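You operate a simulated robot arm through the tools that you are given. There is no shell and no other tool.

The job below is to be done with a simulated robot arm. You get a single attempt, and the scene is never put back.

TASK
Grease the seal, set it in the clamped shell and close the tub.
Fine: use the yellow brush and put it back. Set down upright: yellow brush. A coat counts when it lies all over at full strength: go over it till it gets no stronger.
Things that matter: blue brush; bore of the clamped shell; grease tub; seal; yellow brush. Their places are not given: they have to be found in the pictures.

It is judged by the outcome, as a careful person would: the job done as asked, and still so three seconds after it is handed in. It fails if anything else is knocked over, pushed out of place, dropped, spilled or broken. Lids that push on must go on centred and level and be pressed home; caps that screw on are set level and turned clockwise until they are tight.

THE ROBOT
A 7-joint arm with a two-finger parallel gripper, fixed in place. Base frame: the origin is at the foot of the arm, x ahead of it, y to its left, z up; the work surface is at about z = 800. Readings come in mm, degrees, newtons and seconds.
With the tool pointing down near the work surface it reaches from about 300 to 700 mm from the base axis. Its first joint turns from -66.0 to 66.0 degrees. Payload 1.57 kg.
The TCP is the grasp point between the finger pads, 30 mm short of the fingertips. In the tool frame z runs along the fingers and y along their closing line. Largest opening 110 mm; finger width 24, thickness 12; the body of the gripper, 48 by 112 mm, starts 78 mm behind the TCP.
Orientation is that of the tool frame in the base frame, as [roll, pitch, yaw] about the fixed x, y, z axes, in that order (R = Rz(yaw) Ry(pitch) Rx(roll)). With the fingers straight down and closing along the base's y, the tool's x points along the base's -x, its y along +y and its z along -z.

THE INTERFACE
- The arm moves only by the tool nudge_tool. Its argument "deltas" is a list of rows, each a list of 7 numbers: the turn, a rotation vector about the base's x, y, z in rad, then the shift along the base's x, y, z in mm, then the opening, from 0 (shut) to 1 (fully open). In form: [[ax, ay, az, tx, ty, tz, claw], ...]. A call has 1 to 20 rows; each row shifts and turns the commanded pose from where the row before left it. A row lasts 0.2 s, in which the tool goes at most 50 mm and 8.6 degrees; a call with a longer step from one row to the next is refused whole, and so is a gripper value outside its range. Where a pose cannot be reached the arm comes as near as it can. A force on the tool above 90 N (or 10 N above the force at the start of the call, whichever is more), or a blocked arm, ends the call early, and 0.2 s more pass. Each finger travels about 108 mm/s and halts on what it meets, pressing with about 29 N; the grip force reading is that of the motor and also rises with nothing between the fingers. The clock runs only during rows and for 0.2 s after the last one: add rows that do not move to give the fingers time. The reply holds the time, the measured pose of the TCP, the force on the tool along the base axes, the opening and the grip force, in the units named above and with some noise, with the torque about the TCP (base axes, N m) and any sound that the robot's microphone picked up.
- Cameras (640 x 400 px; columns grow to the right, rows downward): "scene" is fixed at [170.7, -393.4, 1411]; the picture's right is [0.73, -0.68, 0.00], its down [-0.35, -0.38, -0.85] and it looks along [0.58, 0.63, -0.52] (base axes); focal length 317 px, centre (320, 200). "wrist" rides on the gripper at [70, 16, -141] in the tool frame; the picture's right is [-0.23, 0.97, 0.00], its down [-0.86, -0.20, -0.48] and it looks along [-0.47, -0.11, 0.88] (tool axes); focal length 222 px, centre (320, 200).
- snapshot(camera): a new picture of that camera. No time passes.
- pixel_to_xyz(camera, pixels): there is no depth. For up to 12 entries [column, row, z] of the newest picture of that camera ("zoom" is the newest enlarged one), the place [x, y] in the base frame at which the ray of that pixel passes the height z, good to about 2 mm. No time passes.
- enlarge(camera, box): a new picture of the part [left, top, right, bottom] of that camera's present view, enlarged. No time passes.
- close_job(): hands the job in; it is judged then, once.

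Open the gripper and draw the arm clear of the work before you hand the job in, unless the task says otherwise.

The tools are called by a JSON object that holds its "name" and its "arguments". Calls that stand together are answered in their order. nudge_tool: Moves the arm, as the interface text tells. Its arguments: {"type":"object","properties":{"deltas":{"type":"array","items":{"type":"array","items":{"type":"number"}}}},"required":["deltas"]} The other tools are called the same way: snapshot (camera) takes a picture; pixel_to_xyz (camera, pixels) gives the place at which the rays of pixels pass given heights; enlarge (camera, box) takes an enlarged picture of a part of a camera's view; close_job () hands the job in.

At the start:

```text
clock: 0.0
ee_pos: [403.6, 134.1, 1265.1]
tcp_rot: [-180.0, -0.1, -180.0]
ft_force: [-0.2, 0.3, -0.5]
wrist_torque: [-0.05, 0.0, 0.03]
opening: 109.9
finger_force: 0.2
```

scene: 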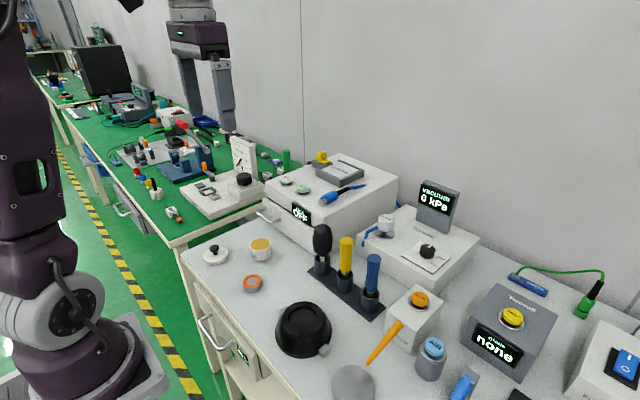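
wrist: 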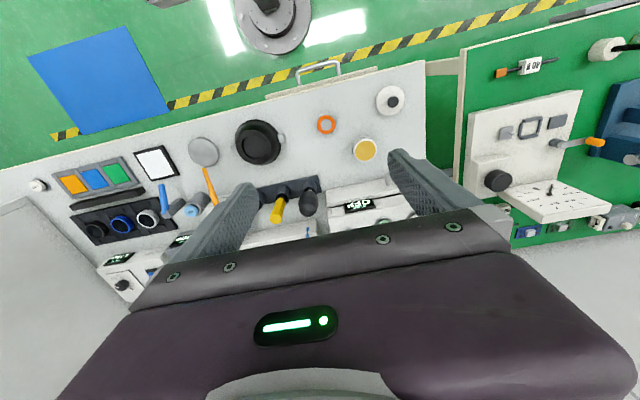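

The scene shows a lid at about (215,254), an open tub with yellowish content at (261,248), an orange ring at (253,283), a dark bore at (303,328), and brushes at (322,240), (346,255), (371,270). I'll enlarge these areas.

{"name": "enlarge", "arguments": {"camera": "scene", "box": [180, 220, 400, 360]}}

{"name": "enlarge", "arguments": {"camera": "wrist", "box": [180, 70, 430, 230]}}

{"name": "enlarge", "arguments": {"camera": "scene", "box": [300, 220, 640, 400]}}

```text
2.86 times, centred on (290, 290) of scene
```

zoom: 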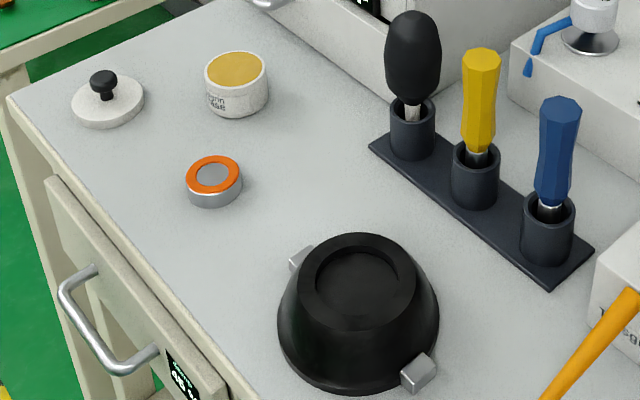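

```text
2.50 times, centred on (305, 150) of wrist
```

zoom: 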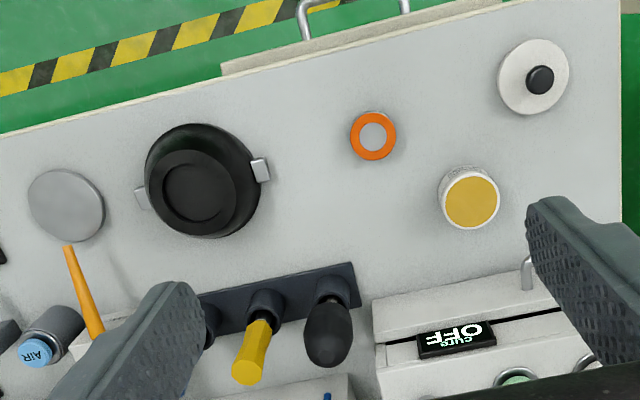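

```text
1.88 times, centred on (470, 310) of scene
```

zoom: 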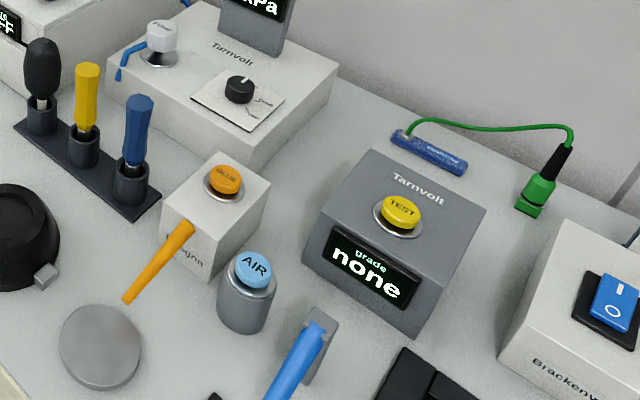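

The wrist view shows the seal at (326,124), the tub top at (366,151), the lid knob at (393,102), and the bore at (255,147). I'll triangulate these with both cameras at two heights each.

{"name": "pixel_to_xyz", "arguments": {"camera": "scene", "pixels": [[214.1, 247.3, 800], [214.1, 247.3, 850], [260.6, 244.2, 800], [260.6, 244.2, 850], [252.2, 280.9, 800], [252.2, 280.9, 850], [303, 317, 800], [303, 317, 900], [346.6, 237.5, 850], [346.6, 237.5, 950], [344.2, 272.5, 800], [344.2, 272.5, 850]]}}

{"name": "pixel_to_xyz", "arguments": {"camera": "wrist", "pixels": [[393, 102, 800], [393, 102, 850], [365.8, 150.8, 800], [365.8, 150.8, 850], [326.2, 124, 800], [326.2, 124, 850], [254.6, 146.8, 800], [254.6, 146.8, 900], [275.8, 217.2, 850], [275.8, 217.2, 950], [283, 190, 800], [283, 190, 850]]}}

```text
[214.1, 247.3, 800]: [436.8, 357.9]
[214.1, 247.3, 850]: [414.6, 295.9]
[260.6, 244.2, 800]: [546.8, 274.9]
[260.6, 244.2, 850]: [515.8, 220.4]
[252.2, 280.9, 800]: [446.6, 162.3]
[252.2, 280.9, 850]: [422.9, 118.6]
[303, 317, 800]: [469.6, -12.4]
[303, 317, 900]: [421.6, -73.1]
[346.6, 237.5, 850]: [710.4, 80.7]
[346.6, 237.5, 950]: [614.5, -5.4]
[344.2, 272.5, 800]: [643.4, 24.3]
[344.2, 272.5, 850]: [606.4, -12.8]
```

```text
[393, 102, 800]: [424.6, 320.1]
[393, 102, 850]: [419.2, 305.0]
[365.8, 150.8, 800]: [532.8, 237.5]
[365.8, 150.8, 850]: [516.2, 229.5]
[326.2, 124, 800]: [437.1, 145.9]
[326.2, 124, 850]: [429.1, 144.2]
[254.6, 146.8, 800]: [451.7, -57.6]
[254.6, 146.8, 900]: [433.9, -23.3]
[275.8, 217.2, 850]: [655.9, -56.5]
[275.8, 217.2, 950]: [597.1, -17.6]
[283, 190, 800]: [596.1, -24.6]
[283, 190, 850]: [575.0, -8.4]
```

Triangulation puts the lid at about (420,308), the tub at (520,231,top 841), the seal at (434,145,top ~822) and the bore at about (443,-41). I lower the arm for a closer wrist view of the lid, tub and seal.

{"name": "nudge_tool", "arguments": {"deltas": [[0, 0, 0, -8, 18, -40, 1], [0, 0, 0, -8, 18, -40, 1], [0, 0, 0, -8, 18, -40, 1], [0, 0, 0, -8, 18, -40, 1], [0, 0, 0, -8, 18, -40, 1], [0, 0, 0, 0, 0, 0, 1], [0, 0, 0, 0, 0, 0, 1]]}}

```text
clock: 1.6
ee_pos: [360.9, 224.5, 1063.4]
tcp_rot: [180.0, -0.1, 180.0]
ft_force: [-0.2, 0.5, 0.4]
wrist_torque: [0.01, -0.03, 0.01]
opening: 110.2
finger_force: 0.2
```

The arm is now at (361,225,1063); I take a wrist picture and an enlargement.

{"name": "snapshot", "arguments": {"camera": "wrist"}}

{"name": "enlarge", "arguments": {"camera": "wrist", "box": [160, 40, 480, 240]}}

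```text
taken
```

wrist: 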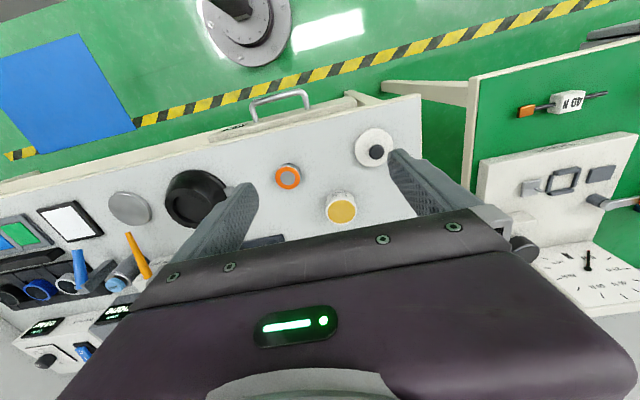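

```text
2.00 times, centred on (320, 140) of wrist
```

zoom: 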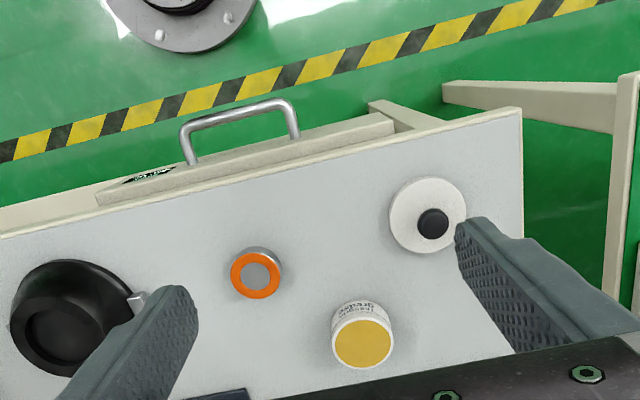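

The wrist view shows the seal at (288,177), the tub at (341,208) and the lid at (374,147). I zoom further for accurate positions.

{"name": "enlarge", "arguments": {"camera": "wrist", "box": [260, 120, 420, 220]}}

{"name": "enlarge", "arguments": {"camera": "scene", "box": [195, 225, 291, 300]}}

```text
4.00 times, centred on (340, 170) of wrist
```

zoom: 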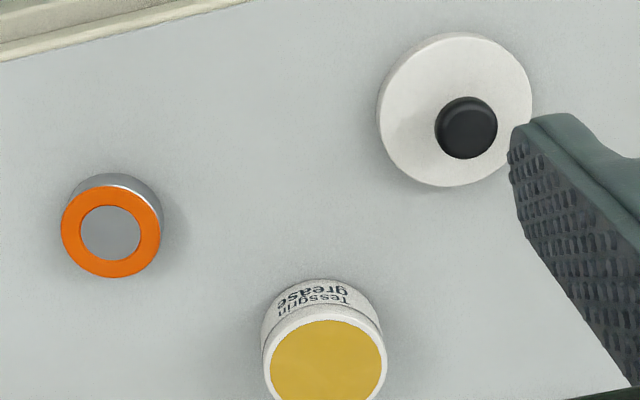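

```text
5.33 times, centred on (243, 262) of scene
```

zoom: 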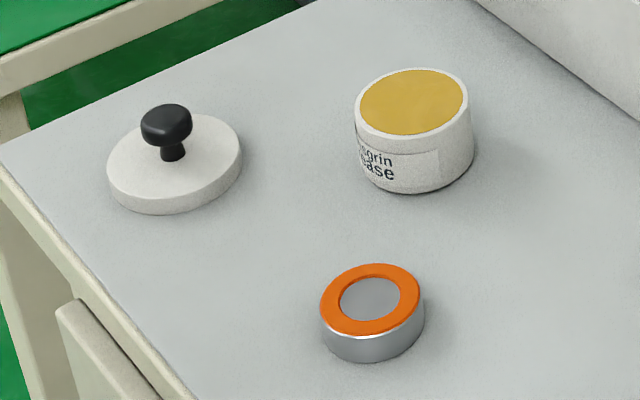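

From the scene zoom: seal top ellipse around (371,299), tub rim around (412,104), lid disc around (175,160). I measure their edges at guessed heights.

{"name": "pixel_to_xyz", "arguments": {"camera": "zoom", "pixels": [[320, 304, 820], [421, 292, 820], [371, 299, 820], [371, 299, 826], [356, 106, 841], [469, 101, 841], [412, 103, 841], [412, 103, 846], [107, 168, 808], [242, 150, 808], [175, 158, 810], [167, 112, 838]]}}

```text
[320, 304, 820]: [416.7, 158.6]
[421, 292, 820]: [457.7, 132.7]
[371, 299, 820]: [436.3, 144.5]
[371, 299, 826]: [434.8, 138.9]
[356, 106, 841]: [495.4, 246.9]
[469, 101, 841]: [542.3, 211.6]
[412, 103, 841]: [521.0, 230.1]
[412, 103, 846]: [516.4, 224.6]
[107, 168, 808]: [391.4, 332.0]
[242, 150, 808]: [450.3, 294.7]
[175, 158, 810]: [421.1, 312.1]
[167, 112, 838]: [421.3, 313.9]
```

I repeat the measurement on the wrist view: seal top at zoom (111,231), tub rim around (326,368), lid disc around (455,110), knob top around (468,125).

{"name": "enlarge", "arguments": {"camera": "wrist", "box": [260, 125, 420, 225]}}

{"name": "pixel_to_xyz", "arguments": {"camera": "wrist", "pixels": [[287.75, 177.75, 820], [275.3, 177, 820], [300.3, 178.5, 820], [287.75, 177.75, 826], [341.5, 213, 841], [341.5, 213, 846], [353.5, 148, 810], [393, 148, 810], [373, 148, 810], [377, 151.5, 838], [377, 151.5, 844]]}}

```text
4.00 times, centred on (340, 175) of wrist
```

zoom: 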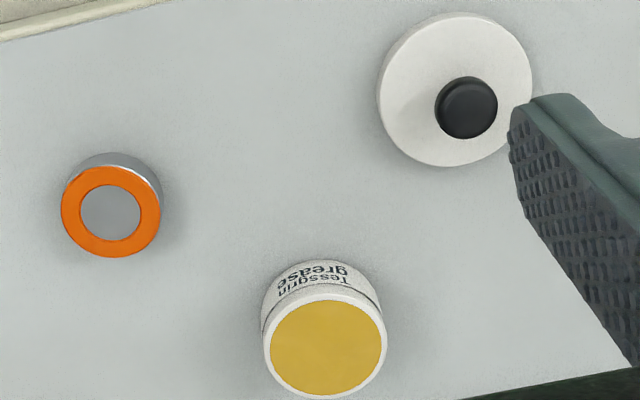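

```text
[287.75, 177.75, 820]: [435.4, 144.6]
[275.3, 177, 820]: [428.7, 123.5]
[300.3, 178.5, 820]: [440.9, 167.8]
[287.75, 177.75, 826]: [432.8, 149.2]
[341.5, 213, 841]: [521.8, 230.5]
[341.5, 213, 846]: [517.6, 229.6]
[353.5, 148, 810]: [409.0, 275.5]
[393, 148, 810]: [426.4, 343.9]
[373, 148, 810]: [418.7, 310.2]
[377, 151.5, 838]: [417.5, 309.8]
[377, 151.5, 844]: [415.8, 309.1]
```

Both cameras agree: seal (436,144.5, top 820), tub (521,230, top 841), lid (420,311). Now I move to look at the bore and the brush rack.

{"name": "nudge_tool", "arguments": {"deltas": [[0, 0, 0, 5, -45, 8, 1], [0, 0, 0, 5, -45, 8, 1], [0, 0, 0, 5, -45, 8, 1], [0, 0, 0, 5, -45, 8, 1], [0, 0, 0, 5, -45, 8, 1], [0, 0, 0, 0, 0, 0, 1], [0, 0, 0, 0, 0, 0, 1]]}}

{"name": "snapshot", "arguments": {"camera": "wrist"}}

{"name": "enlarge", "arguments": {"camera": "wrist", "box": [220, 120, 380, 220]}}

```text
clock: 3.2
ee_pos: [389.1, 1.6, 1104.4]
tcp_rot: [-179.9, 0.0, 180.0]
ft_force: [-0.9, 0.0, 0.1]
wrist_torque: [-0.01, -0.05, 0.03]
opening: 110.2
finger_force: 0.0
```

```text
taken
```

wrist: 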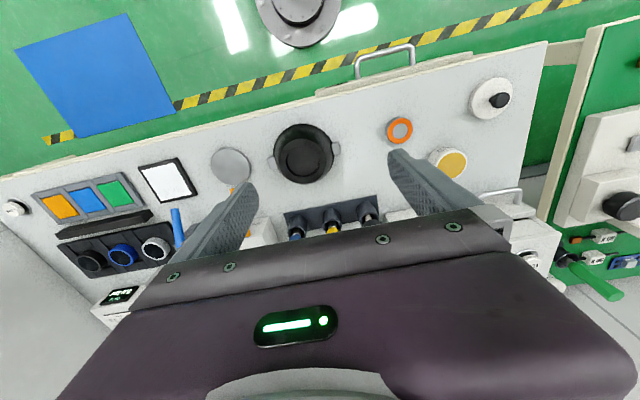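

```text
4.00 times, centred on (300, 170) of wrist
```

zoom: 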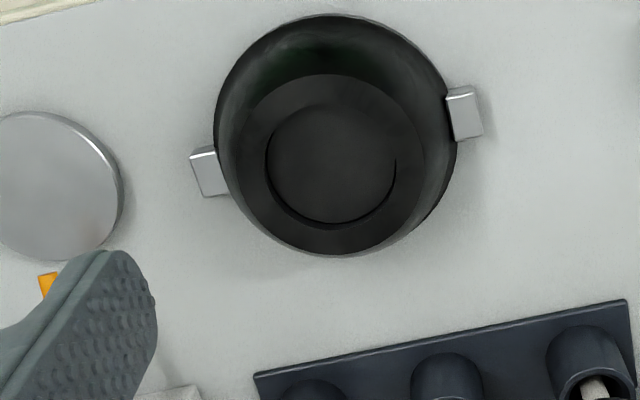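

The bore's mouth is at zoom (331,163) with its rim outer edge from about 237 to 427. I take a scene zoom of the shell and rack too to triangulate.

{"name": "pixel_to_xyz", "arguments": {"camera": "zoom", "pixels": [[331, 164, 860], [331, 164, 880], [266, 162, 870], [396, 162, 870], [237, 165, 870], [427, 165, 870], [331, 100, 870], [331, 228, 870]]}}

{"name": "enlarge", "arguments": {"camera": "scene", "box": [262, 280, 358, 370]}}

{"name": "pixel_to_xyz", "arguments": {"camera": "wrist", "pixels": [[333.5, 230, 860], [333.5, 230, 960]]}}

```text
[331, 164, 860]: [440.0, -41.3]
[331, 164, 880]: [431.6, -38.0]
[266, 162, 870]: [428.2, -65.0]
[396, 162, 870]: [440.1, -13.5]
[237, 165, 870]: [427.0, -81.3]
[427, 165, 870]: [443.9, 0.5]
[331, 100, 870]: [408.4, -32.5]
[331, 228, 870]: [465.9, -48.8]
```

```text
4.44 times, centred on (310, 325) of scene
```

zoom: 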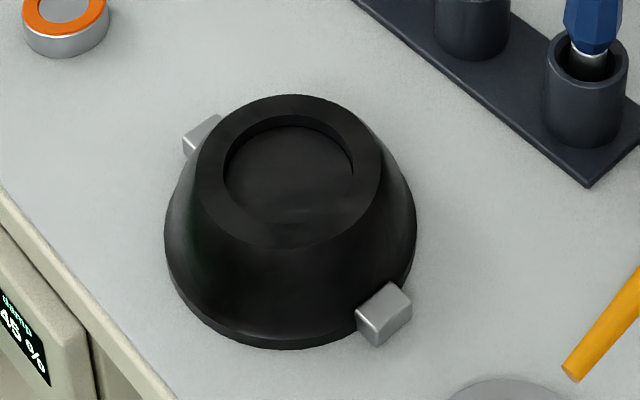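

```text
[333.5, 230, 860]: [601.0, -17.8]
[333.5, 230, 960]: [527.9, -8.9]
```

In this scene zoom the bore mouth is centred at about (289,168); I intersect at several heights to find the rim height.

{"name": "pixel_to_xyz", "arguments": {"camera": "zoom", "pixels": [[289, 170, 850], [289, 170, 860], [289, 170, 870], [224, 170, 860], [353, 165, 860], [196, 175, 860], [382, 170, 860], [289, 128, 850], [289, 128, 860], [289, 113, 860], [289, 222, 860]]}}

{"name": "enlarge", "arguments": {"camera": "scene", "box": [290, 215, 402, 320]}}

```text
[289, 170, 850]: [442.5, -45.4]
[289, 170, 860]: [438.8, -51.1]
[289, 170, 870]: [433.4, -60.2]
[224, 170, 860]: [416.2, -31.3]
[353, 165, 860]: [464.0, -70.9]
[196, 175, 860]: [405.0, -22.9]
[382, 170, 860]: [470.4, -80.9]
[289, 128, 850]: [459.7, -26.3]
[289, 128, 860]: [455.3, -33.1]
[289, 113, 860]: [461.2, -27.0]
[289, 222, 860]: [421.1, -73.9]
```

```text
3.81 times, centred on (346, 268) of scene
```

zoom: 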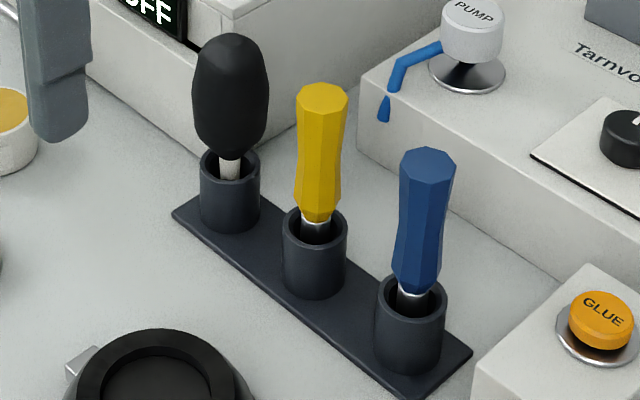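

The rim of the bore works out at z≈847 near (444,-43), diameter about 61. I go higher and forward so the wrist camera can look down on the brushes.

{"name": "nudge_tool", "arguments": {"deltas": [[0, 0, 0, 28, -3, 14, 1], [0, 0, 0, 28, -3, 14, 1], [0, 0, 0, 28, -3, 14, 1], [0, 0, 0, 28, -3, 14, 1], [0, 0, 0, 0, 0, 0, 1], [0, 0, 0, 0, 0, 0, 1]]}}

{"name": "snapshot", "arguments": {"camera": "wrist"}}

{"name": "enlarge", "arguments": {"camera": "wrist", "box": [240, 110, 400, 210]}}

```text
clock: 4.6
ee_pos: [502.9, -9.2, 1161.3]
tcp_rot: [179.9, 0.0, 180.0]
ft_force: [0.2, 0.8, -0.7]
wrist_torque: [0.0, 0.03, 0.04]
opening: 110.0
finger_force: 0.2
```

```text
taken
```

wrist: 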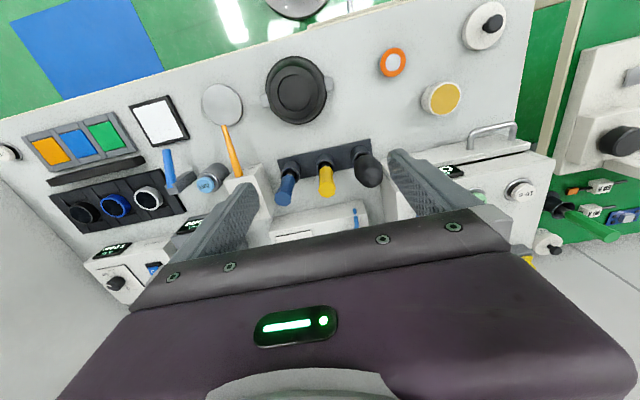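

```text
4.00 times, centred on (320, 160) of wrist
```

zoom: 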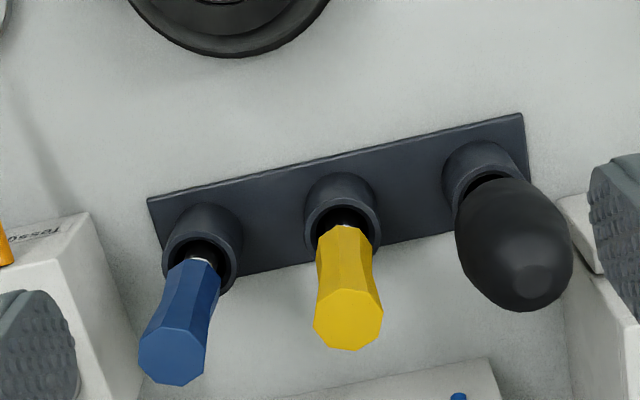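

Now the brushes are visible from above: yellow handle end at zoom (348,320), its cup rim around (342,222). I intersect from both cameras.

{"name": "pixel_to_xyz", "arguments": {"camera": "zoom", "pixels": [[348, 320, 930], [348, 320, 950], [348, 320, 970], [342, 222, 840], [342, 222, 850], [342, 222, 860], [170, 358, 950], [204, 254, 850], [515, 270, 950], [487, 183, 850]]}}

{"name": "pixel_to_xyz", "arguments": {"camera": "scene", "pixels": [[346.8, 239.7, 930], [346.8, 239.7, 950], [346.8, 239.7, 970], [344.7, 275.3, 840], [344.7, 275.3, 850], [344.7, 275.3, 860], [374.3, 257, 950], [369.9, 293.2, 850], [322.9, 227.3, 950], [322.6, 258, 850]]}}

```text
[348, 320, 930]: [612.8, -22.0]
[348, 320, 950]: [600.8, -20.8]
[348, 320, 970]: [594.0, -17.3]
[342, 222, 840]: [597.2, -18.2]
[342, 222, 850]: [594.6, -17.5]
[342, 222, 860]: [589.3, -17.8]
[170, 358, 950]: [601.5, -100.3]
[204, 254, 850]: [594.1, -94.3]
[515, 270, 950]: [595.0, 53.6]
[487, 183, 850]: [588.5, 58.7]
```

```text
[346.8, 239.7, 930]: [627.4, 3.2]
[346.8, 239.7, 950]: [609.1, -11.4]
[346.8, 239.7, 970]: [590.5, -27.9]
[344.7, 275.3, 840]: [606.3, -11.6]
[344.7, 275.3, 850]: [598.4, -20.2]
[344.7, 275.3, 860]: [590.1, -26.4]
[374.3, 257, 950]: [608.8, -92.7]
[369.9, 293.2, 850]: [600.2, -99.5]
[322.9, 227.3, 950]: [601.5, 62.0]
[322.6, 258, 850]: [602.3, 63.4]
```

The yellow brush stands at about (597,-19), handle top z≈960, cup rim z≈848; neighbours are 77 mm away so I close the claw partly (about 55 mm) before descending. I move over it to z≈1000 and check.

{"name": "nudge_tool", "arguments": {"deltas": [[0, 0, 0, 32, -3, 0, 0.5], [0, 0, 0, 32, -3, 0, 0.5], [0, 0, 0, 32, -1.5, 0, 0.5], [0, 0, 0, 0, 0, -40, 0.5], [0, 0, 0, 0, 0, -40, 0.5], [0, 0, 0, 0, 0, -40, 0.5], [0, 0, 0, 0, 0, -30, 0.5], [0, 0, 0, 0, 0, 0, 0.5], [0, 0, 0, 0, 0, 0, 0.5]]}}

{"name": "enlarge", "arguments": {"camera": "scene", "box": [270, 160, 430, 320]}}

{"name": "snapshot", "arguments": {"camera": "wrist"}}

```text
clock: 6.6
ee_pos: [596.4, -16.5, 1012.0]
tcp_rot: [-180.0, 0.0, 180.0]
ft_force: [0.2, 0.5, -0.2]
wrist_torque: [0.02, -0.03, 0.02]
opening: 54.7
finger_force: 0.1
```

```text
2.50 times, centred on (350, 240) of scene
```

zoom: 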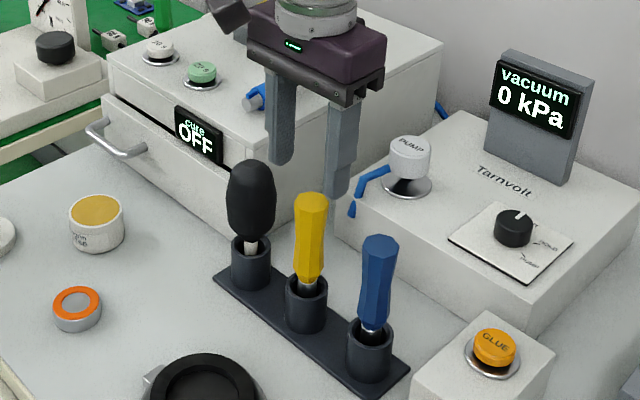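

```text
taken
```

wrist: 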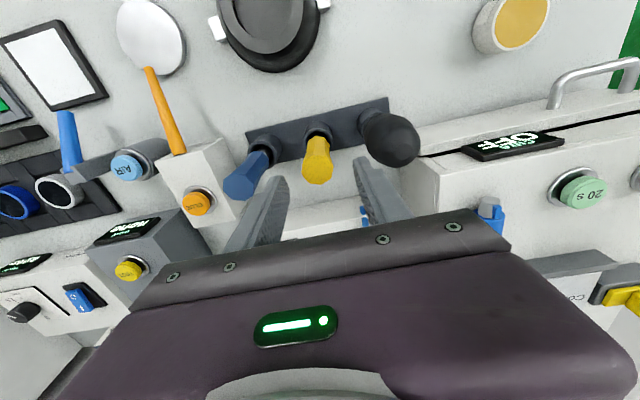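

The fingertips straddle the yellow handle's axis (midpoint at zoom (308,178), handle top (311,197)). I descend to a grasp height of about z=915.

{"name": "nudge_tool", "arguments": {"deltas": [[0, 0, 0, 0, 0, -20, 0.5], [0, 0, 0, 0, 0, -20, 0.5], [0, 0, 0, 0, 0, -20, 0.5], [0, 0, 0, 0, 0, -20, 0.5], [0, 0, 0, 0, 0, -14, 0.5], [0, 0, 0, 0, 0, 0, 0.5], [0, 0, 0, 0, 0, 0, 0.5]]}}

{"name": "enlarge", "arguments": {"camera": "scene", "box": [290, 180, 410, 300]}}

{"name": "enlarge", "arguments": {"camera": "wrist", "box": [220, 80, 420, 220]}}

```text
clock: 8.2
ee_pos: [596.0, -19.3, 915.9]
tcp_rot: [179.9, -0.1, -180.0]
ft_force: [0.2, 0.4, -0.5]
wrist_torque: [0.03, 0.01, 0.0]
opening: 55.2
finger_force: 0.0
```

```text
3.33 times, centred on (350, 240) of scene
```

zoom: 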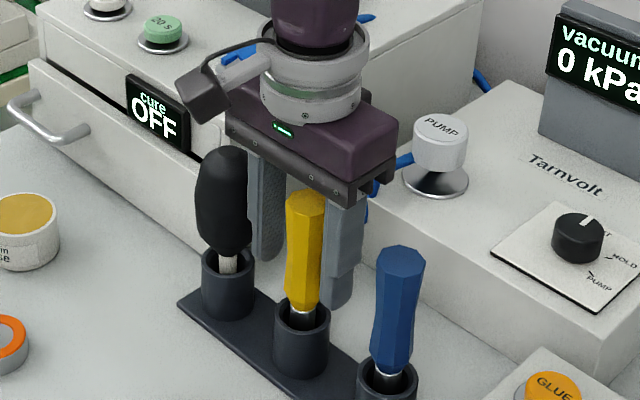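

```text
2.86 times, centred on (320, 150) of wrist
```

zoom: 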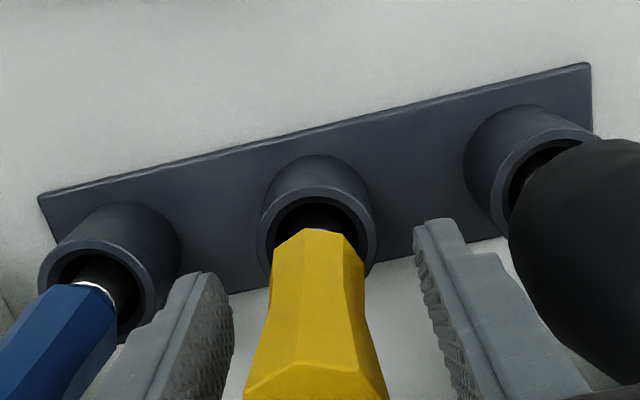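

The handle sits between the fingers, slightly to the -y side, so I shift by -2 mm in y and close the fingers gently.

{"name": "nudge_tool", "arguments": {"deltas": [[0, 0, 0, 0, -2, 0, 0.45], [0, 0, 0, 0, 0, 0, 0.35], [0, 0, 0, 0, 0, 0, 0.3], [0, 0, 0, 0, 0, 0, 0.25], [0, 0, 0, 0, 0, 0, 0.2], [0, 0, 0, 0, 0, 0, 0.1], [0, 0, 0, 0, 0, 0, 0], [0, 0, 0, 0, 0, 0, 0], [0, 0, 0, 0, 0, 0, 0]]}}

{"name": "enlarge", "arguments": {"camera": "scene", "box": [290, 180, 410, 300]}}

```text
clock: 10.2
ee_pos: [597.3, -19.3, 915.8]
tcp_rot: [-180.0, -0.1, -180.0]
ft_force: [-0.5, 0.1, 0.6]
wrist_torque: [-0.03, -0.03, 0.02]
opening: 30.6
finger_force: 29.2
```

```text
3.33 times, centred on (350, 240) of scene
```

zoom: 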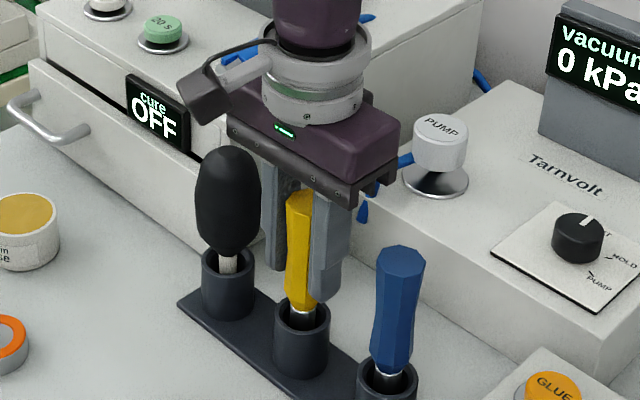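

Gripped at 30.6 mm with 29 N and the brush still upright. I lift it straight up and look at the bristles.

{"name": "nudge_tool", "arguments": {"deltas": [[0, 0, 0, 0, 0, 10, 0], [0, 0, 0, 0, 0, 20, 0], [0, 0, 0, 0, 0, 30, 0], [0, 0, 0, 0, 0, 30, 0], [0, 0, 0, 0, 0, 30, 0], [0, 0, 0, 0, 0, 0, 0], [0, 0, 0, 0, 0, 0, 0]]}}

{"name": "enlarge", "arguments": {"camera": "scene", "box": [290, 140, 410, 260]}}

{"name": "snapshot", "arguments": {"camera": "wrist"}}

```text
clock: 11.8
ee_pos: [594.7, -20.1, 1037.0]
tcp_rot: [179.9, 0.0, 180.0]
ft_force: [0.0, 0.0, -1.2]
wrist_torque: [-0.04, 0.01, 0.01]
opening: 30.6
finger_force: 28.5
```

```text
3.33 times, centred on (350, 200) of scene
```

zoom: 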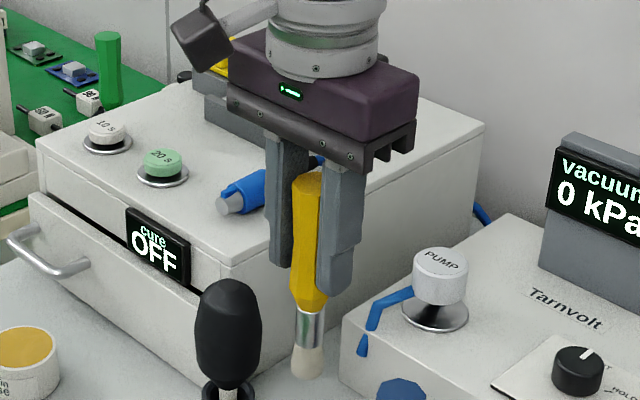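

```text
taken
```

wrist: 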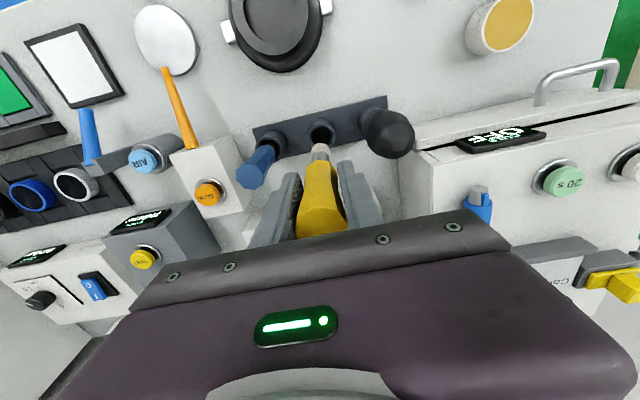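

The brush hangs straight, bristle tip at scene zoom (308,377). I find the tip's height on the axis (597,-20).

{"name": "pixel_to_xyz", "arguments": {"camera": "zoom", "pixels": [[308, 375, 900], [308, 375, 915], [308, 375, 930], [308, 375, 945], [308, 350, 930], [308, 350, 945], [308, 310, 960], [308, 310, 975], [308, 172, 1070], [308, 172, 1085], [308, 172, 1100]]}}

```text
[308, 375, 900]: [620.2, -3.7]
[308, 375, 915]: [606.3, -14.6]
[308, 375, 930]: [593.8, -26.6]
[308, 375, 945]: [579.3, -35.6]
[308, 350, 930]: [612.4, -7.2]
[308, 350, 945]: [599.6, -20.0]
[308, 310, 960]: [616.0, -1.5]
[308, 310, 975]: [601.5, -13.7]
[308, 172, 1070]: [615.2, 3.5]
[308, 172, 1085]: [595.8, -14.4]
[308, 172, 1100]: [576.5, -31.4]
```

The bristle tip is at z≈924, i.e. about 113 mm below the TCP. I carry the brush back in x first (clear of the black brush), then across in y to above the tub.

{"name": "nudge_tool", "arguments": {"deltas": [[0, 0, 0, -25, 0, 0, 0], [0, 0, 0, -30, 0, 0, 0], [0, 0, 0, -20.4, 0, 0, 0], [0, 0, 0, 0, 30, 0, 0], [0, 0, 0, 0, 40, 0, 0], [0, 0, 0, 0, 40, 0, 0], [0, 0, 0, 0, 40, 0, 0], [0, 0, 0, 0, 40, 0, 0], [0, 0, 0, 0, 35, 0, 0], [0, 0, 0, 0, 25.6, 0, 0], [0, 0, 0, 0, 0, 0, 0], [0, 0, 0, 0, 0, 0, 0]]}}

{"name": "enlarge", "arguments": {"camera": "scene", "box": [190, 160, 340, 270]}}

{"name": "enlarge", "arguments": {"camera": "wrist", "box": [220, 80, 420, 240]}}

```text
clock: 14.4
ee_pos: [521.5, 230.2, 1037.2]
tcp_rot: [179.9, 0.1, -179.9]
ft_force: [0.0, 0.3, -0.5]
wrist_torque: [-0.01, 0.0, 0.0]
opening: 30.5
finger_force: 29.0
```

```text
3.64 times, centred on (265, 215) of scene
```

zoom: 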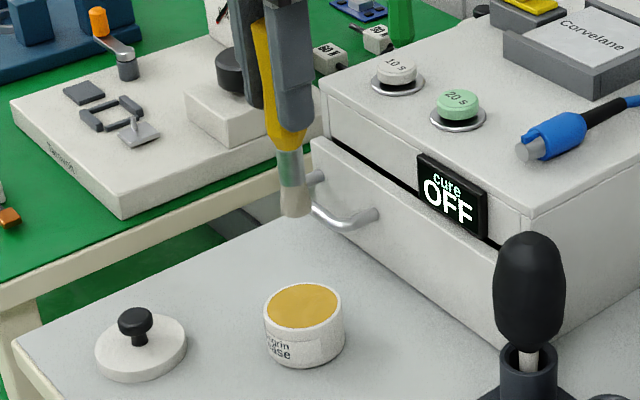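

```text
2.50 times, centred on (320, 160) of wrist
```

zoom: 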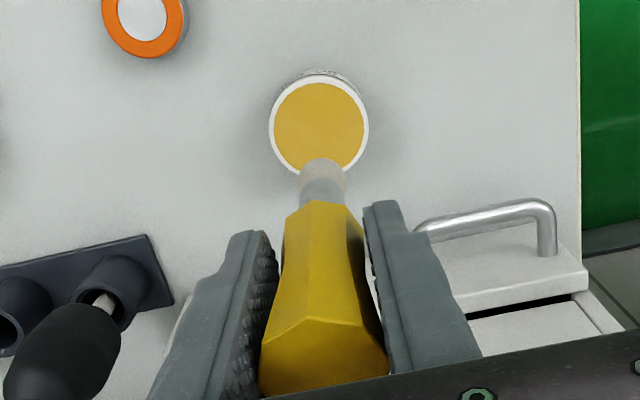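

The brush hangs over the tub; the drawer handle is nearby (scene zoom (345,215)). I check the handle's location and the brush tip against the tub centre before lowering.

{"name": "pixel_to_xyz", "arguments": {"camera": "zoom", "pixels": [[430, 228, 850], [430, 228, 870], [540, 205, 850], [540, 205, 870], [320, 128, 841], [320, 165, 925], [316, 170, 930]]}}

{"name": "enlarge", "arguments": {"camera": "scene", "box": [215, 190, 315, 270]}}

```text
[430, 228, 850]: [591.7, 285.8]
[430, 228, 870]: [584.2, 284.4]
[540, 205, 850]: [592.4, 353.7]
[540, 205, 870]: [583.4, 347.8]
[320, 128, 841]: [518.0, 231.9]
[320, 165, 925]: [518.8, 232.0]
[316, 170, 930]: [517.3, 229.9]
```

```text
5.00 times, centred on (265, 230) of scene
```

zoom: 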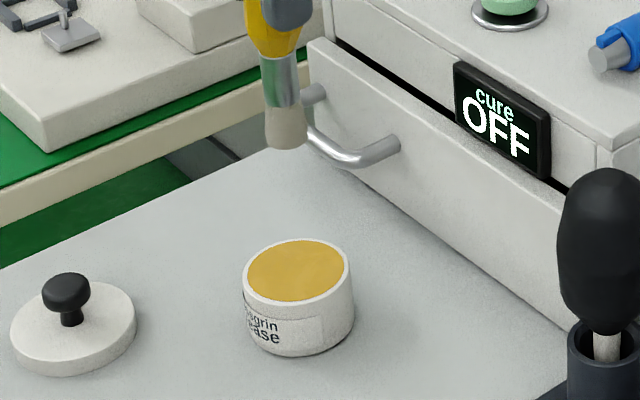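

The tip is aligned with the tub centre and the handle (x≈585, y 285–350) is well clear. I lower the brush to just at the grease level.

{"name": "nudge_tool", "arguments": {"deltas": [[0, 0, 0, 0, 0, -25, 0], [0, 0, 0, 0, 0, -25, 0], [0, 0, 0, 0, 0, -15, 0], [0, 0, 0, 0, 0, -10, 0], [0, 0, 0, 0, 0, -7, 0], [0, 0, 0, 0, 0, 0, 0], [0, 0, 0, 0, 0, 0, 0]]}}

{"name": "enlarge", "arguments": {"camera": "scene", "box": [215, 190, 315, 270]}}

{"name": "enlarge", "arguments": {"camera": "wrist", "box": [240, 80, 400, 180]}}

```text
clock: 16.0
ee_pos: [521.1, 231.3, 954.9]
tcp_rot: [-180.0, 0.0, -180.0]
ft_force: [0.6, 0.2, 0.0]
wrist_torque: [-0.02, -0.01, 0.01]
opening: 30.5
finger_force: 29.1
```

```text
5.00 times, centred on (265, 230) of scene
```

zoom: 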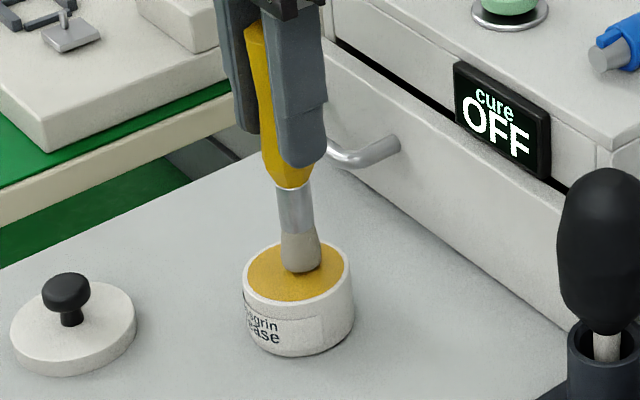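

```text
4.00 times, centred on (320, 130) of wrist
```

zoom: 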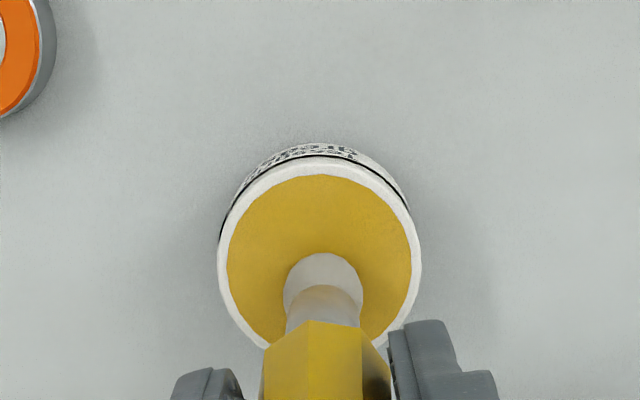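

The bristle tip is right at the grease surface, centred. I lower another 8 mm into the grease in small steps.

{"name": "nudge_tool", "arguments": {"deltas": [[0, 0, 0, 0, 0, -3, 0], [0, 0, 0, 0, 0, -3, 0], [0, 0, 0, 0, 0, -2, 0], [0, 0, 0, 0, 0, 0, 0], [0, 0, 0, 0, 0, 0, 0]]}}

{"name": "enlarge", "arguments": {"camera": "scene", "box": [235, 210, 295, 260]}}

```text
clock: 17.2
ee_pos: [522.4, 229.2, 946.5]
tcp_rot: [179.9, 0.1, -180.0]
ft_force: [2.0, 0.7, 20.2]
wrist_torque: [0.01, -0.29, -0.03]
opening: 30.2
finger_force: 28.9
```

```text
8.00 times, centred on (265, 235) of scene
```

zoom: 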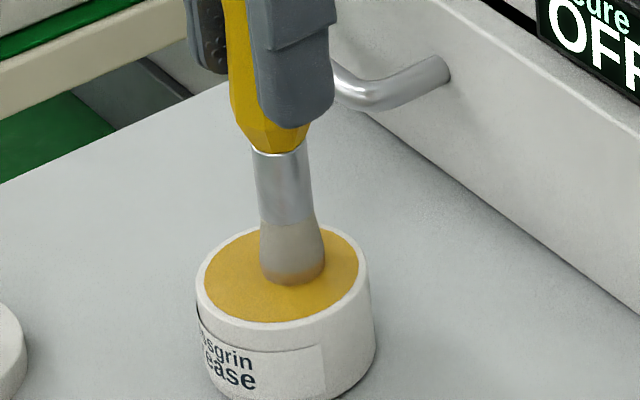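

The force reads 20 N and the bristle base has turned yellowish. I back off and look at how the bristles are loaded.

{"name": "nudge_tool", "arguments": {"deltas": [[0, 0, 0, 0, 0, 3, 0], [0, 0, 0, 0, 0, 5, 0], [0, 0, 0, 0, 0, 12, 0], [0, 0, 0, 0, 0, 12, 0], [0, 0, 0, 0, 0, 0, 0], [0, 0, 0, 0, 0, 0, 0]]}}

{"name": "enlarge", "arguments": {"camera": "scene", "box": [235, 200, 295, 250]}}

{"name": "enlarge", "arguments": {"camera": "wrist", "box": [240, 80, 400, 180]}}

```text
clock: 18.6
ee_pos: [521.4, 229.5, 978.3]
tcp_rot: [-180.0, 0.0, -180.0]
ft_force: [-0.3, 0.4, -0.1]
wrist_torque: [0.0, -0.03, 0.01]
opening: 30.1
finger_force: 28.1
```

```text
8.00 times, centred on (265, 225) of scene
```

zoom: 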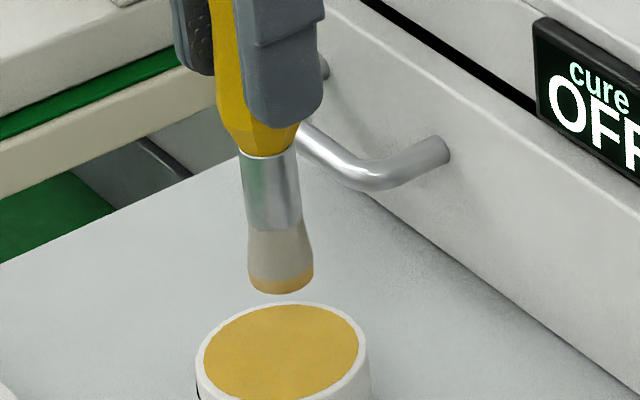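

```text
4.00 times, centred on (320, 130) of wrist
```

zoom: 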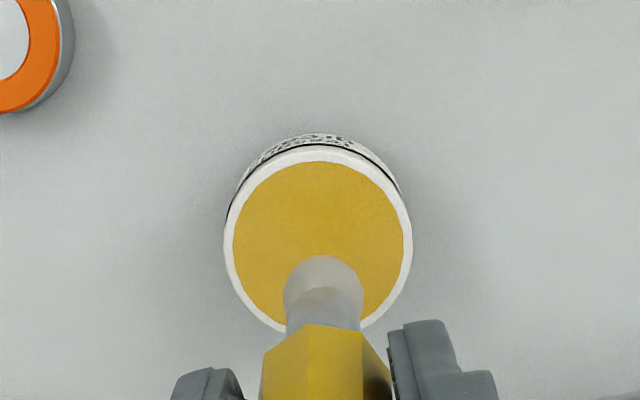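

The bristle tips carry a yellow load now. I measure the tip height again from the scene zoom (281,291) in case the brush slipped in the grip.

{"name": "enlarge", "arguments": {"camera": "scene", "box": [235, 200, 295, 250]}}

{"name": "pixel_to_xyz", "arguments": {"camera": "scene", "pixels": [[260.1, 236.4, 855], [260.1, 236.4, 860], [260.1, 236.4, 865], [260.1, 236.4, 870], [260.1, 236.4, 875]]}}

```text
8.00 times, centred on (265, 225) of scene
```

zoom: 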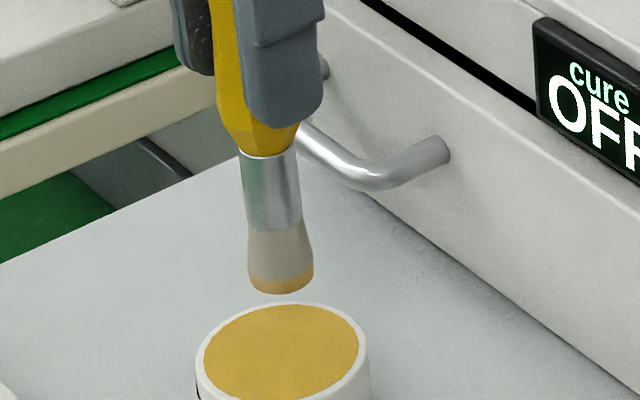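

```text
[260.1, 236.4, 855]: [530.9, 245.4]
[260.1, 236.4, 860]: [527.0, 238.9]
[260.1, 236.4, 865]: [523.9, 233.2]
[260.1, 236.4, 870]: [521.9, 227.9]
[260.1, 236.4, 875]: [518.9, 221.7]
```

The brush slid about 2 mm up in the grip; the tip is roughly 105 mm below the TCP now. I carry it over to above the seal centre (436,144.5) and check alignment.

{"name": "nudge_tool", "arguments": {"deltas": [[0, 0, 0, -21.25, -21.45, 0, 0], [0, 0, 0, -21.25, -21.45, 0, 0], [0, 0, 0, -21.25, -21.45, 0, 0], [0, 0, 0, -21.25, -21.45, -10, 0], [0, 0, 0, 0, 0, -15, 0], [0, 0, 0, 0, 0, 0, 0], [0, 0, 0, 0, 0, 0, 0]]}}

{"name": "enlarge", "arguments": {"camera": "scene", "box": [215, 230, 295, 300]}}

{"name": "enlarge", "arguments": {"camera": "wrist", "box": [240, 80, 400, 180]}}

```text
clock: 20.2
ee_pos: [436.8, 144.8, 953.9]
tcp_rot: [179.9, -0.1, -180.0]
ft_force: [0.3, -0.1, -0.2]
wrist_torque: [-0.01, 0.01, -0.01]
opening: 30.6
finger_force: 28.6
```

```text
5.71 times, centred on (255, 265) of scene
```

zoom: 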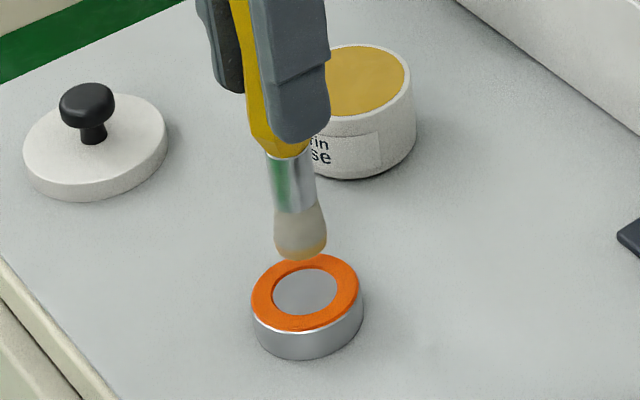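

```text
4.00 times, centred on (320, 130) of wrist
```

zoom: 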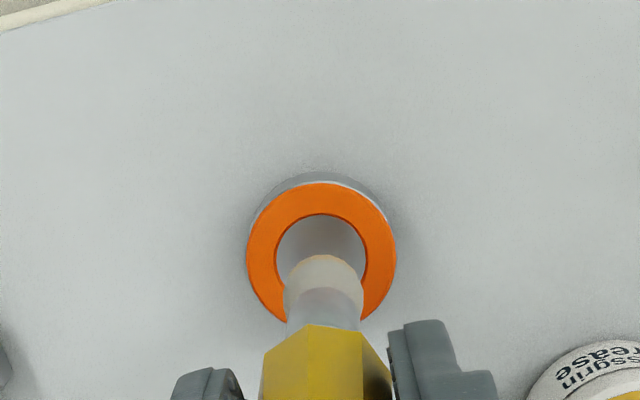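

The brush is above the seal's middle. I move it over the ring (+19 mm in x) and lower most of the way, stopping short of contact.

{"name": "nudge_tool", "arguments": {"deltas": [[0, 0, 0, 10, 0, 0, 0], [0, 0, 0, 9, 0, 0, 0], [0, 0, 0, 0, 0, -10, 0], [0, 0, 0, 0, 0, -7, 0], [0, 0, 0, 0, 0, 0, 0], [0, 0, 0, 0, 0, 0, 0]]}}

{"name": "enlarge", "arguments": {"camera": "scene", "box": [225, 240, 285, 290]}}

```text
clock: 21.6
ee_pos: [455.3, 144.7, 937.0]
tcp_rot: [-180.0, 0.0, 179.9]
ft_force: [0.7, -0.3, -0.8]
wrist_torque: [0.0, -0.02, 0.01]
opening: 30.2
finger_force: 29.1
```

```text
8.00 times, centred on (255, 265) of scene
```

zoom: 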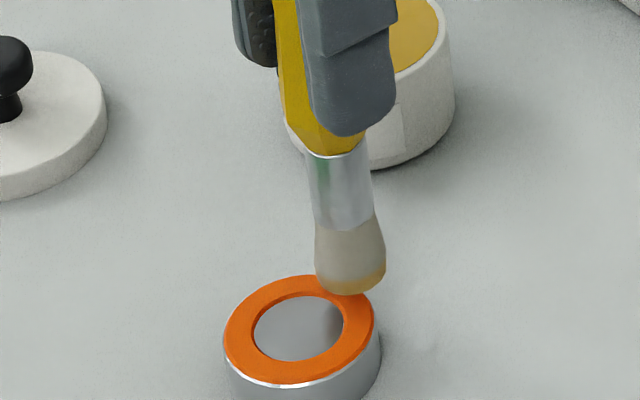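

The tip is still about 10–12 mm above the ring. I lower 8 mm, then feel for contact.

{"name": "nudge_tool", "arguments": {"deltas": [[0, 0, 0, 0, 0, -4, 0], [0, 0, 0, 0, 0, -4, 0], [0, 0, 0, 0, 0, 0, 0], [0, 0, 0, 0, 0, 0, 0]]}}

{"name": "enlarge", "arguments": {"camera": "scene", "box": [225, 240, 285, 290]}}

```text
clock: 22.6
ee_pos: [453.6, 146.2, 928.3]
tcp_rot: [179.9, -0.1, -179.9]
ft_force: [-0.2, 0.6, -1.4]
wrist_torque: [-0.01, -0.01, 0.02]
opening: 30.3
finger_force: 29.1
```

```text
8.00 times, centred on (255, 265) of scene
```

zoom: 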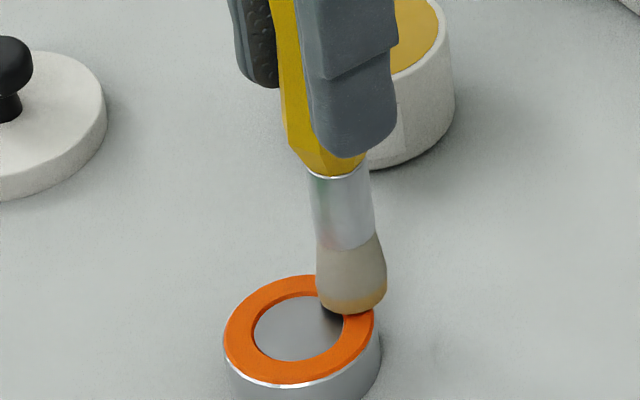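

Tip bottom at zoom row 314, still a few mm above the ring and no force. I lower 3 mm more.

{"name": "nudge_tool", "arguments": {"deltas": [[0, 0, 0, 0, 0, -1.5, 0], [0, 0, 0, 0, 0, -1.5, 0], [0, 0, 0, 0, 0, 0, 0]]}}

{"name": "enlarge", "arguments": {"camera": "scene", "box": [225, 240, 285, 290]}}

```text
clock: 23.4
ee_pos: [454.0, 144.7, 924.3]
tcp_rot: [180.0, 0.0, 180.0]
ft_force: [-0.5, -0.9, 2.6]
wrist_torque: [-0.04, 0.01, 0.01]
opening: 30.4
finger_force: 28.5
```

```text
8.00 times, centred on (255, 265) of scene
```

zoom: 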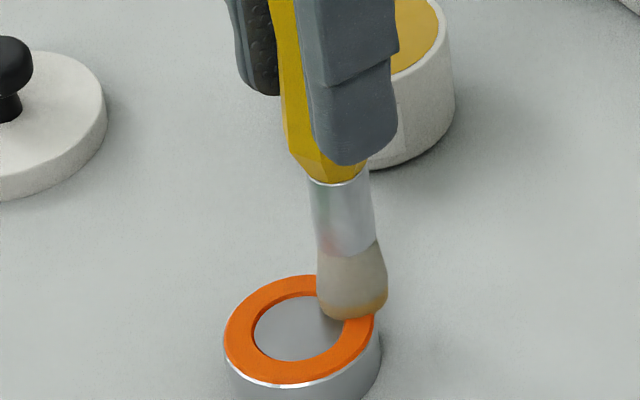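

Contact is felt at 2.6 N. I press 1 mm more and sweep a quarter circle (radius 19) around the ring as a test.

{"name": "nudge_tool", "arguments": {"deltas": [[0, 0, 0, 0, 0, -1, 0], [0, 0, 0, -1.446, 7.271, 0, 0], [0, 0, 0, -4.119, 6.164, 0, 0], [0, 0, 0, -6.164, 4.119, 0, 0], [0, 0, 0, -7.271, 1.446, 0, 0], [0, 0, 0, 0, 0, 0, 0]]}}

{"name": "enlarge", "arguments": {"camera": "scene", "box": [225, 240, 285, 290]}}

{"name": "enlarge", "arguments": {"camera": "wrist", "box": [240, 80, 400, 180]}}

```text
clock: 24.8
ee_pos: [435.5, 162.4, 923.2]
tcp_rot: [-180.0, -0.1, -180.0]
ft_force: [3.9, 0.6, 12.8]
wrist_torque: [-0.01, -0.43, -0.01]
opening: 30.4
finger_force: 28.8
```

```text
8.00 times, centred on (255, 265) of scene
```

zoom: 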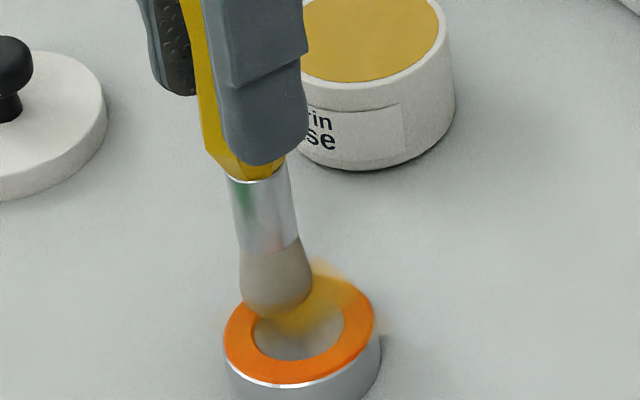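

```text
4.00 times, centred on (320, 130) of wrist
```

zoom: 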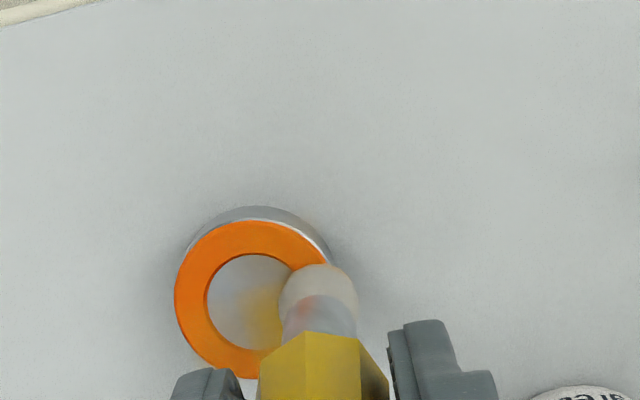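

The stroke leaves a yellow coat; force is 12.8 N, so I ease up 0.5 mm and continue around the rest of the ring.

{"name": "nudge_tool", "arguments": {"deltas": [[0, 0, 0, -7.271, -1.446, 0.5, 0], [0, 0, 0, -6.164, -4.119, 0, 0], [0, 0, 0, -4.119, -6.164, 0, 0], [0, 0, 0, -1.446, -7.271, 0, 0], [0, 0, 0, 1.446, -7.271, 0, 0], [0, 0, 0, 4.119, -6.164, 0, 0], [0, 0, 0, 6.164, -4.119, 0, 0], [0, 0, 0, 7.271, -1.446, 0, 0], [0, 0, 0, 7.271, 1.446, 0, 0], [0, 0, 0, 6.164, 4.119, 0, 0], [0, 0, 0, 4.119, 6.164, 0, 0], [0, 0, 0, 1.446, 7.271, 0, 0], [0, 0, 0, 0, 0, 0, 0]]}}

{"name": "enlarge", "arguments": {"camera": "scene", "box": [225, 240, 285, 290]}}

{"name": "enlarge", "arguments": {"camera": "wrist", "box": [240, 80, 400, 180]}}

```text
clock: 27.6
ee_pos: [455.4, 145.4, 925.7]
tcp_rot: [180.0, 0.0, -180.0]
ft_force: [-0.5, 0.0, -1.1]
wrist_torque: [0.01, 0.04, 0.03]
opening: 30.4
finger_force: 29.3
```

```text
8.00 times, centred on (255, 265) of scene
```

zoom: 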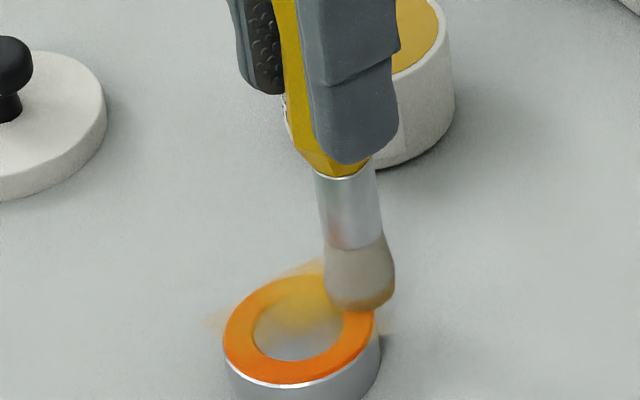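

```text
4.00 times, centred on (320, 130) of wrist
```

zoom: 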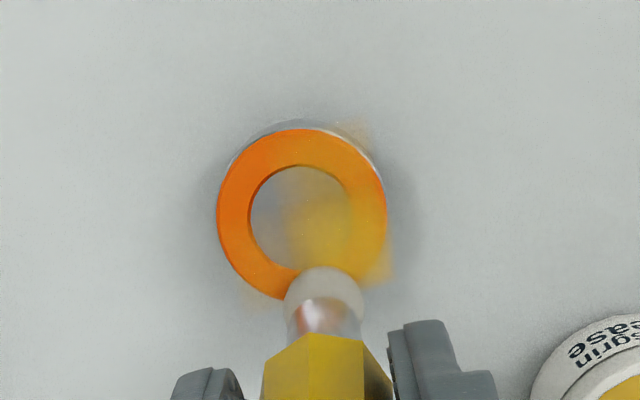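

The coat builds on the +y/+x side but fades around the ring, and the brush seems to have pivoted a little in the grip (force dropped to zero). I lift and inspect the brush and the coat.

{"name": "nudge_tool", "arguments": {"deltas": [[0, 0, 0, 0, 0, 15, 0], [0, 0, 0, 0, 0, 25, 0], [0, 0, 0, 0, 0, 0, 0], [0, 0, 0, 0, 0, 0, 0]]}}

{"name": "enlarge", "arguments": {"camera": "scene", "box": [205, 200, 305, 290]}}

{"name": "enlarge", "arguments": {"camera": "wrist", "box": [240, 80, 400, 180]}}

```text
clock: 28.6
ee_pos: [455.6, 145.1, 965.0]
tcp_rot: [-180.0, 0.0, 180.0]
ft_force: [0.5, -0.1, 0.1]
wrist_torque: [0.01, -0.04, 0.01]
opening: 30.2
finger_force: 29.2
```

```text
4.44 times, centred on (255, 245) of scene
```

zoom: 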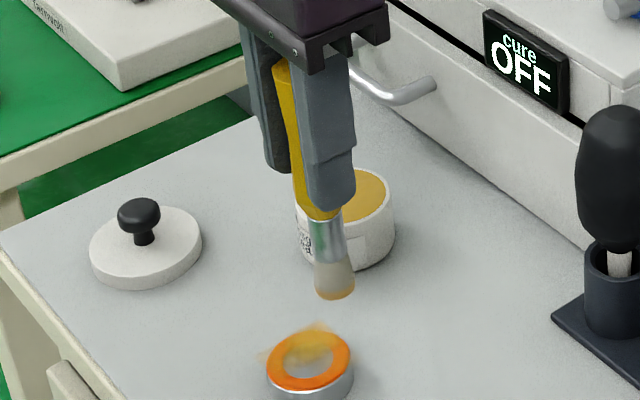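

```text
4.00 times, centred on (320, 130) of wrist
```

zoom: 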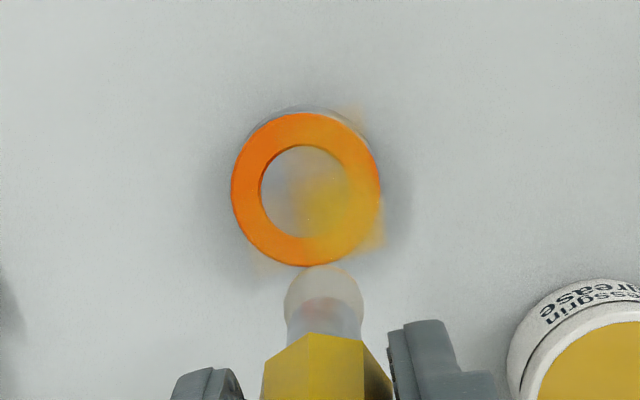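

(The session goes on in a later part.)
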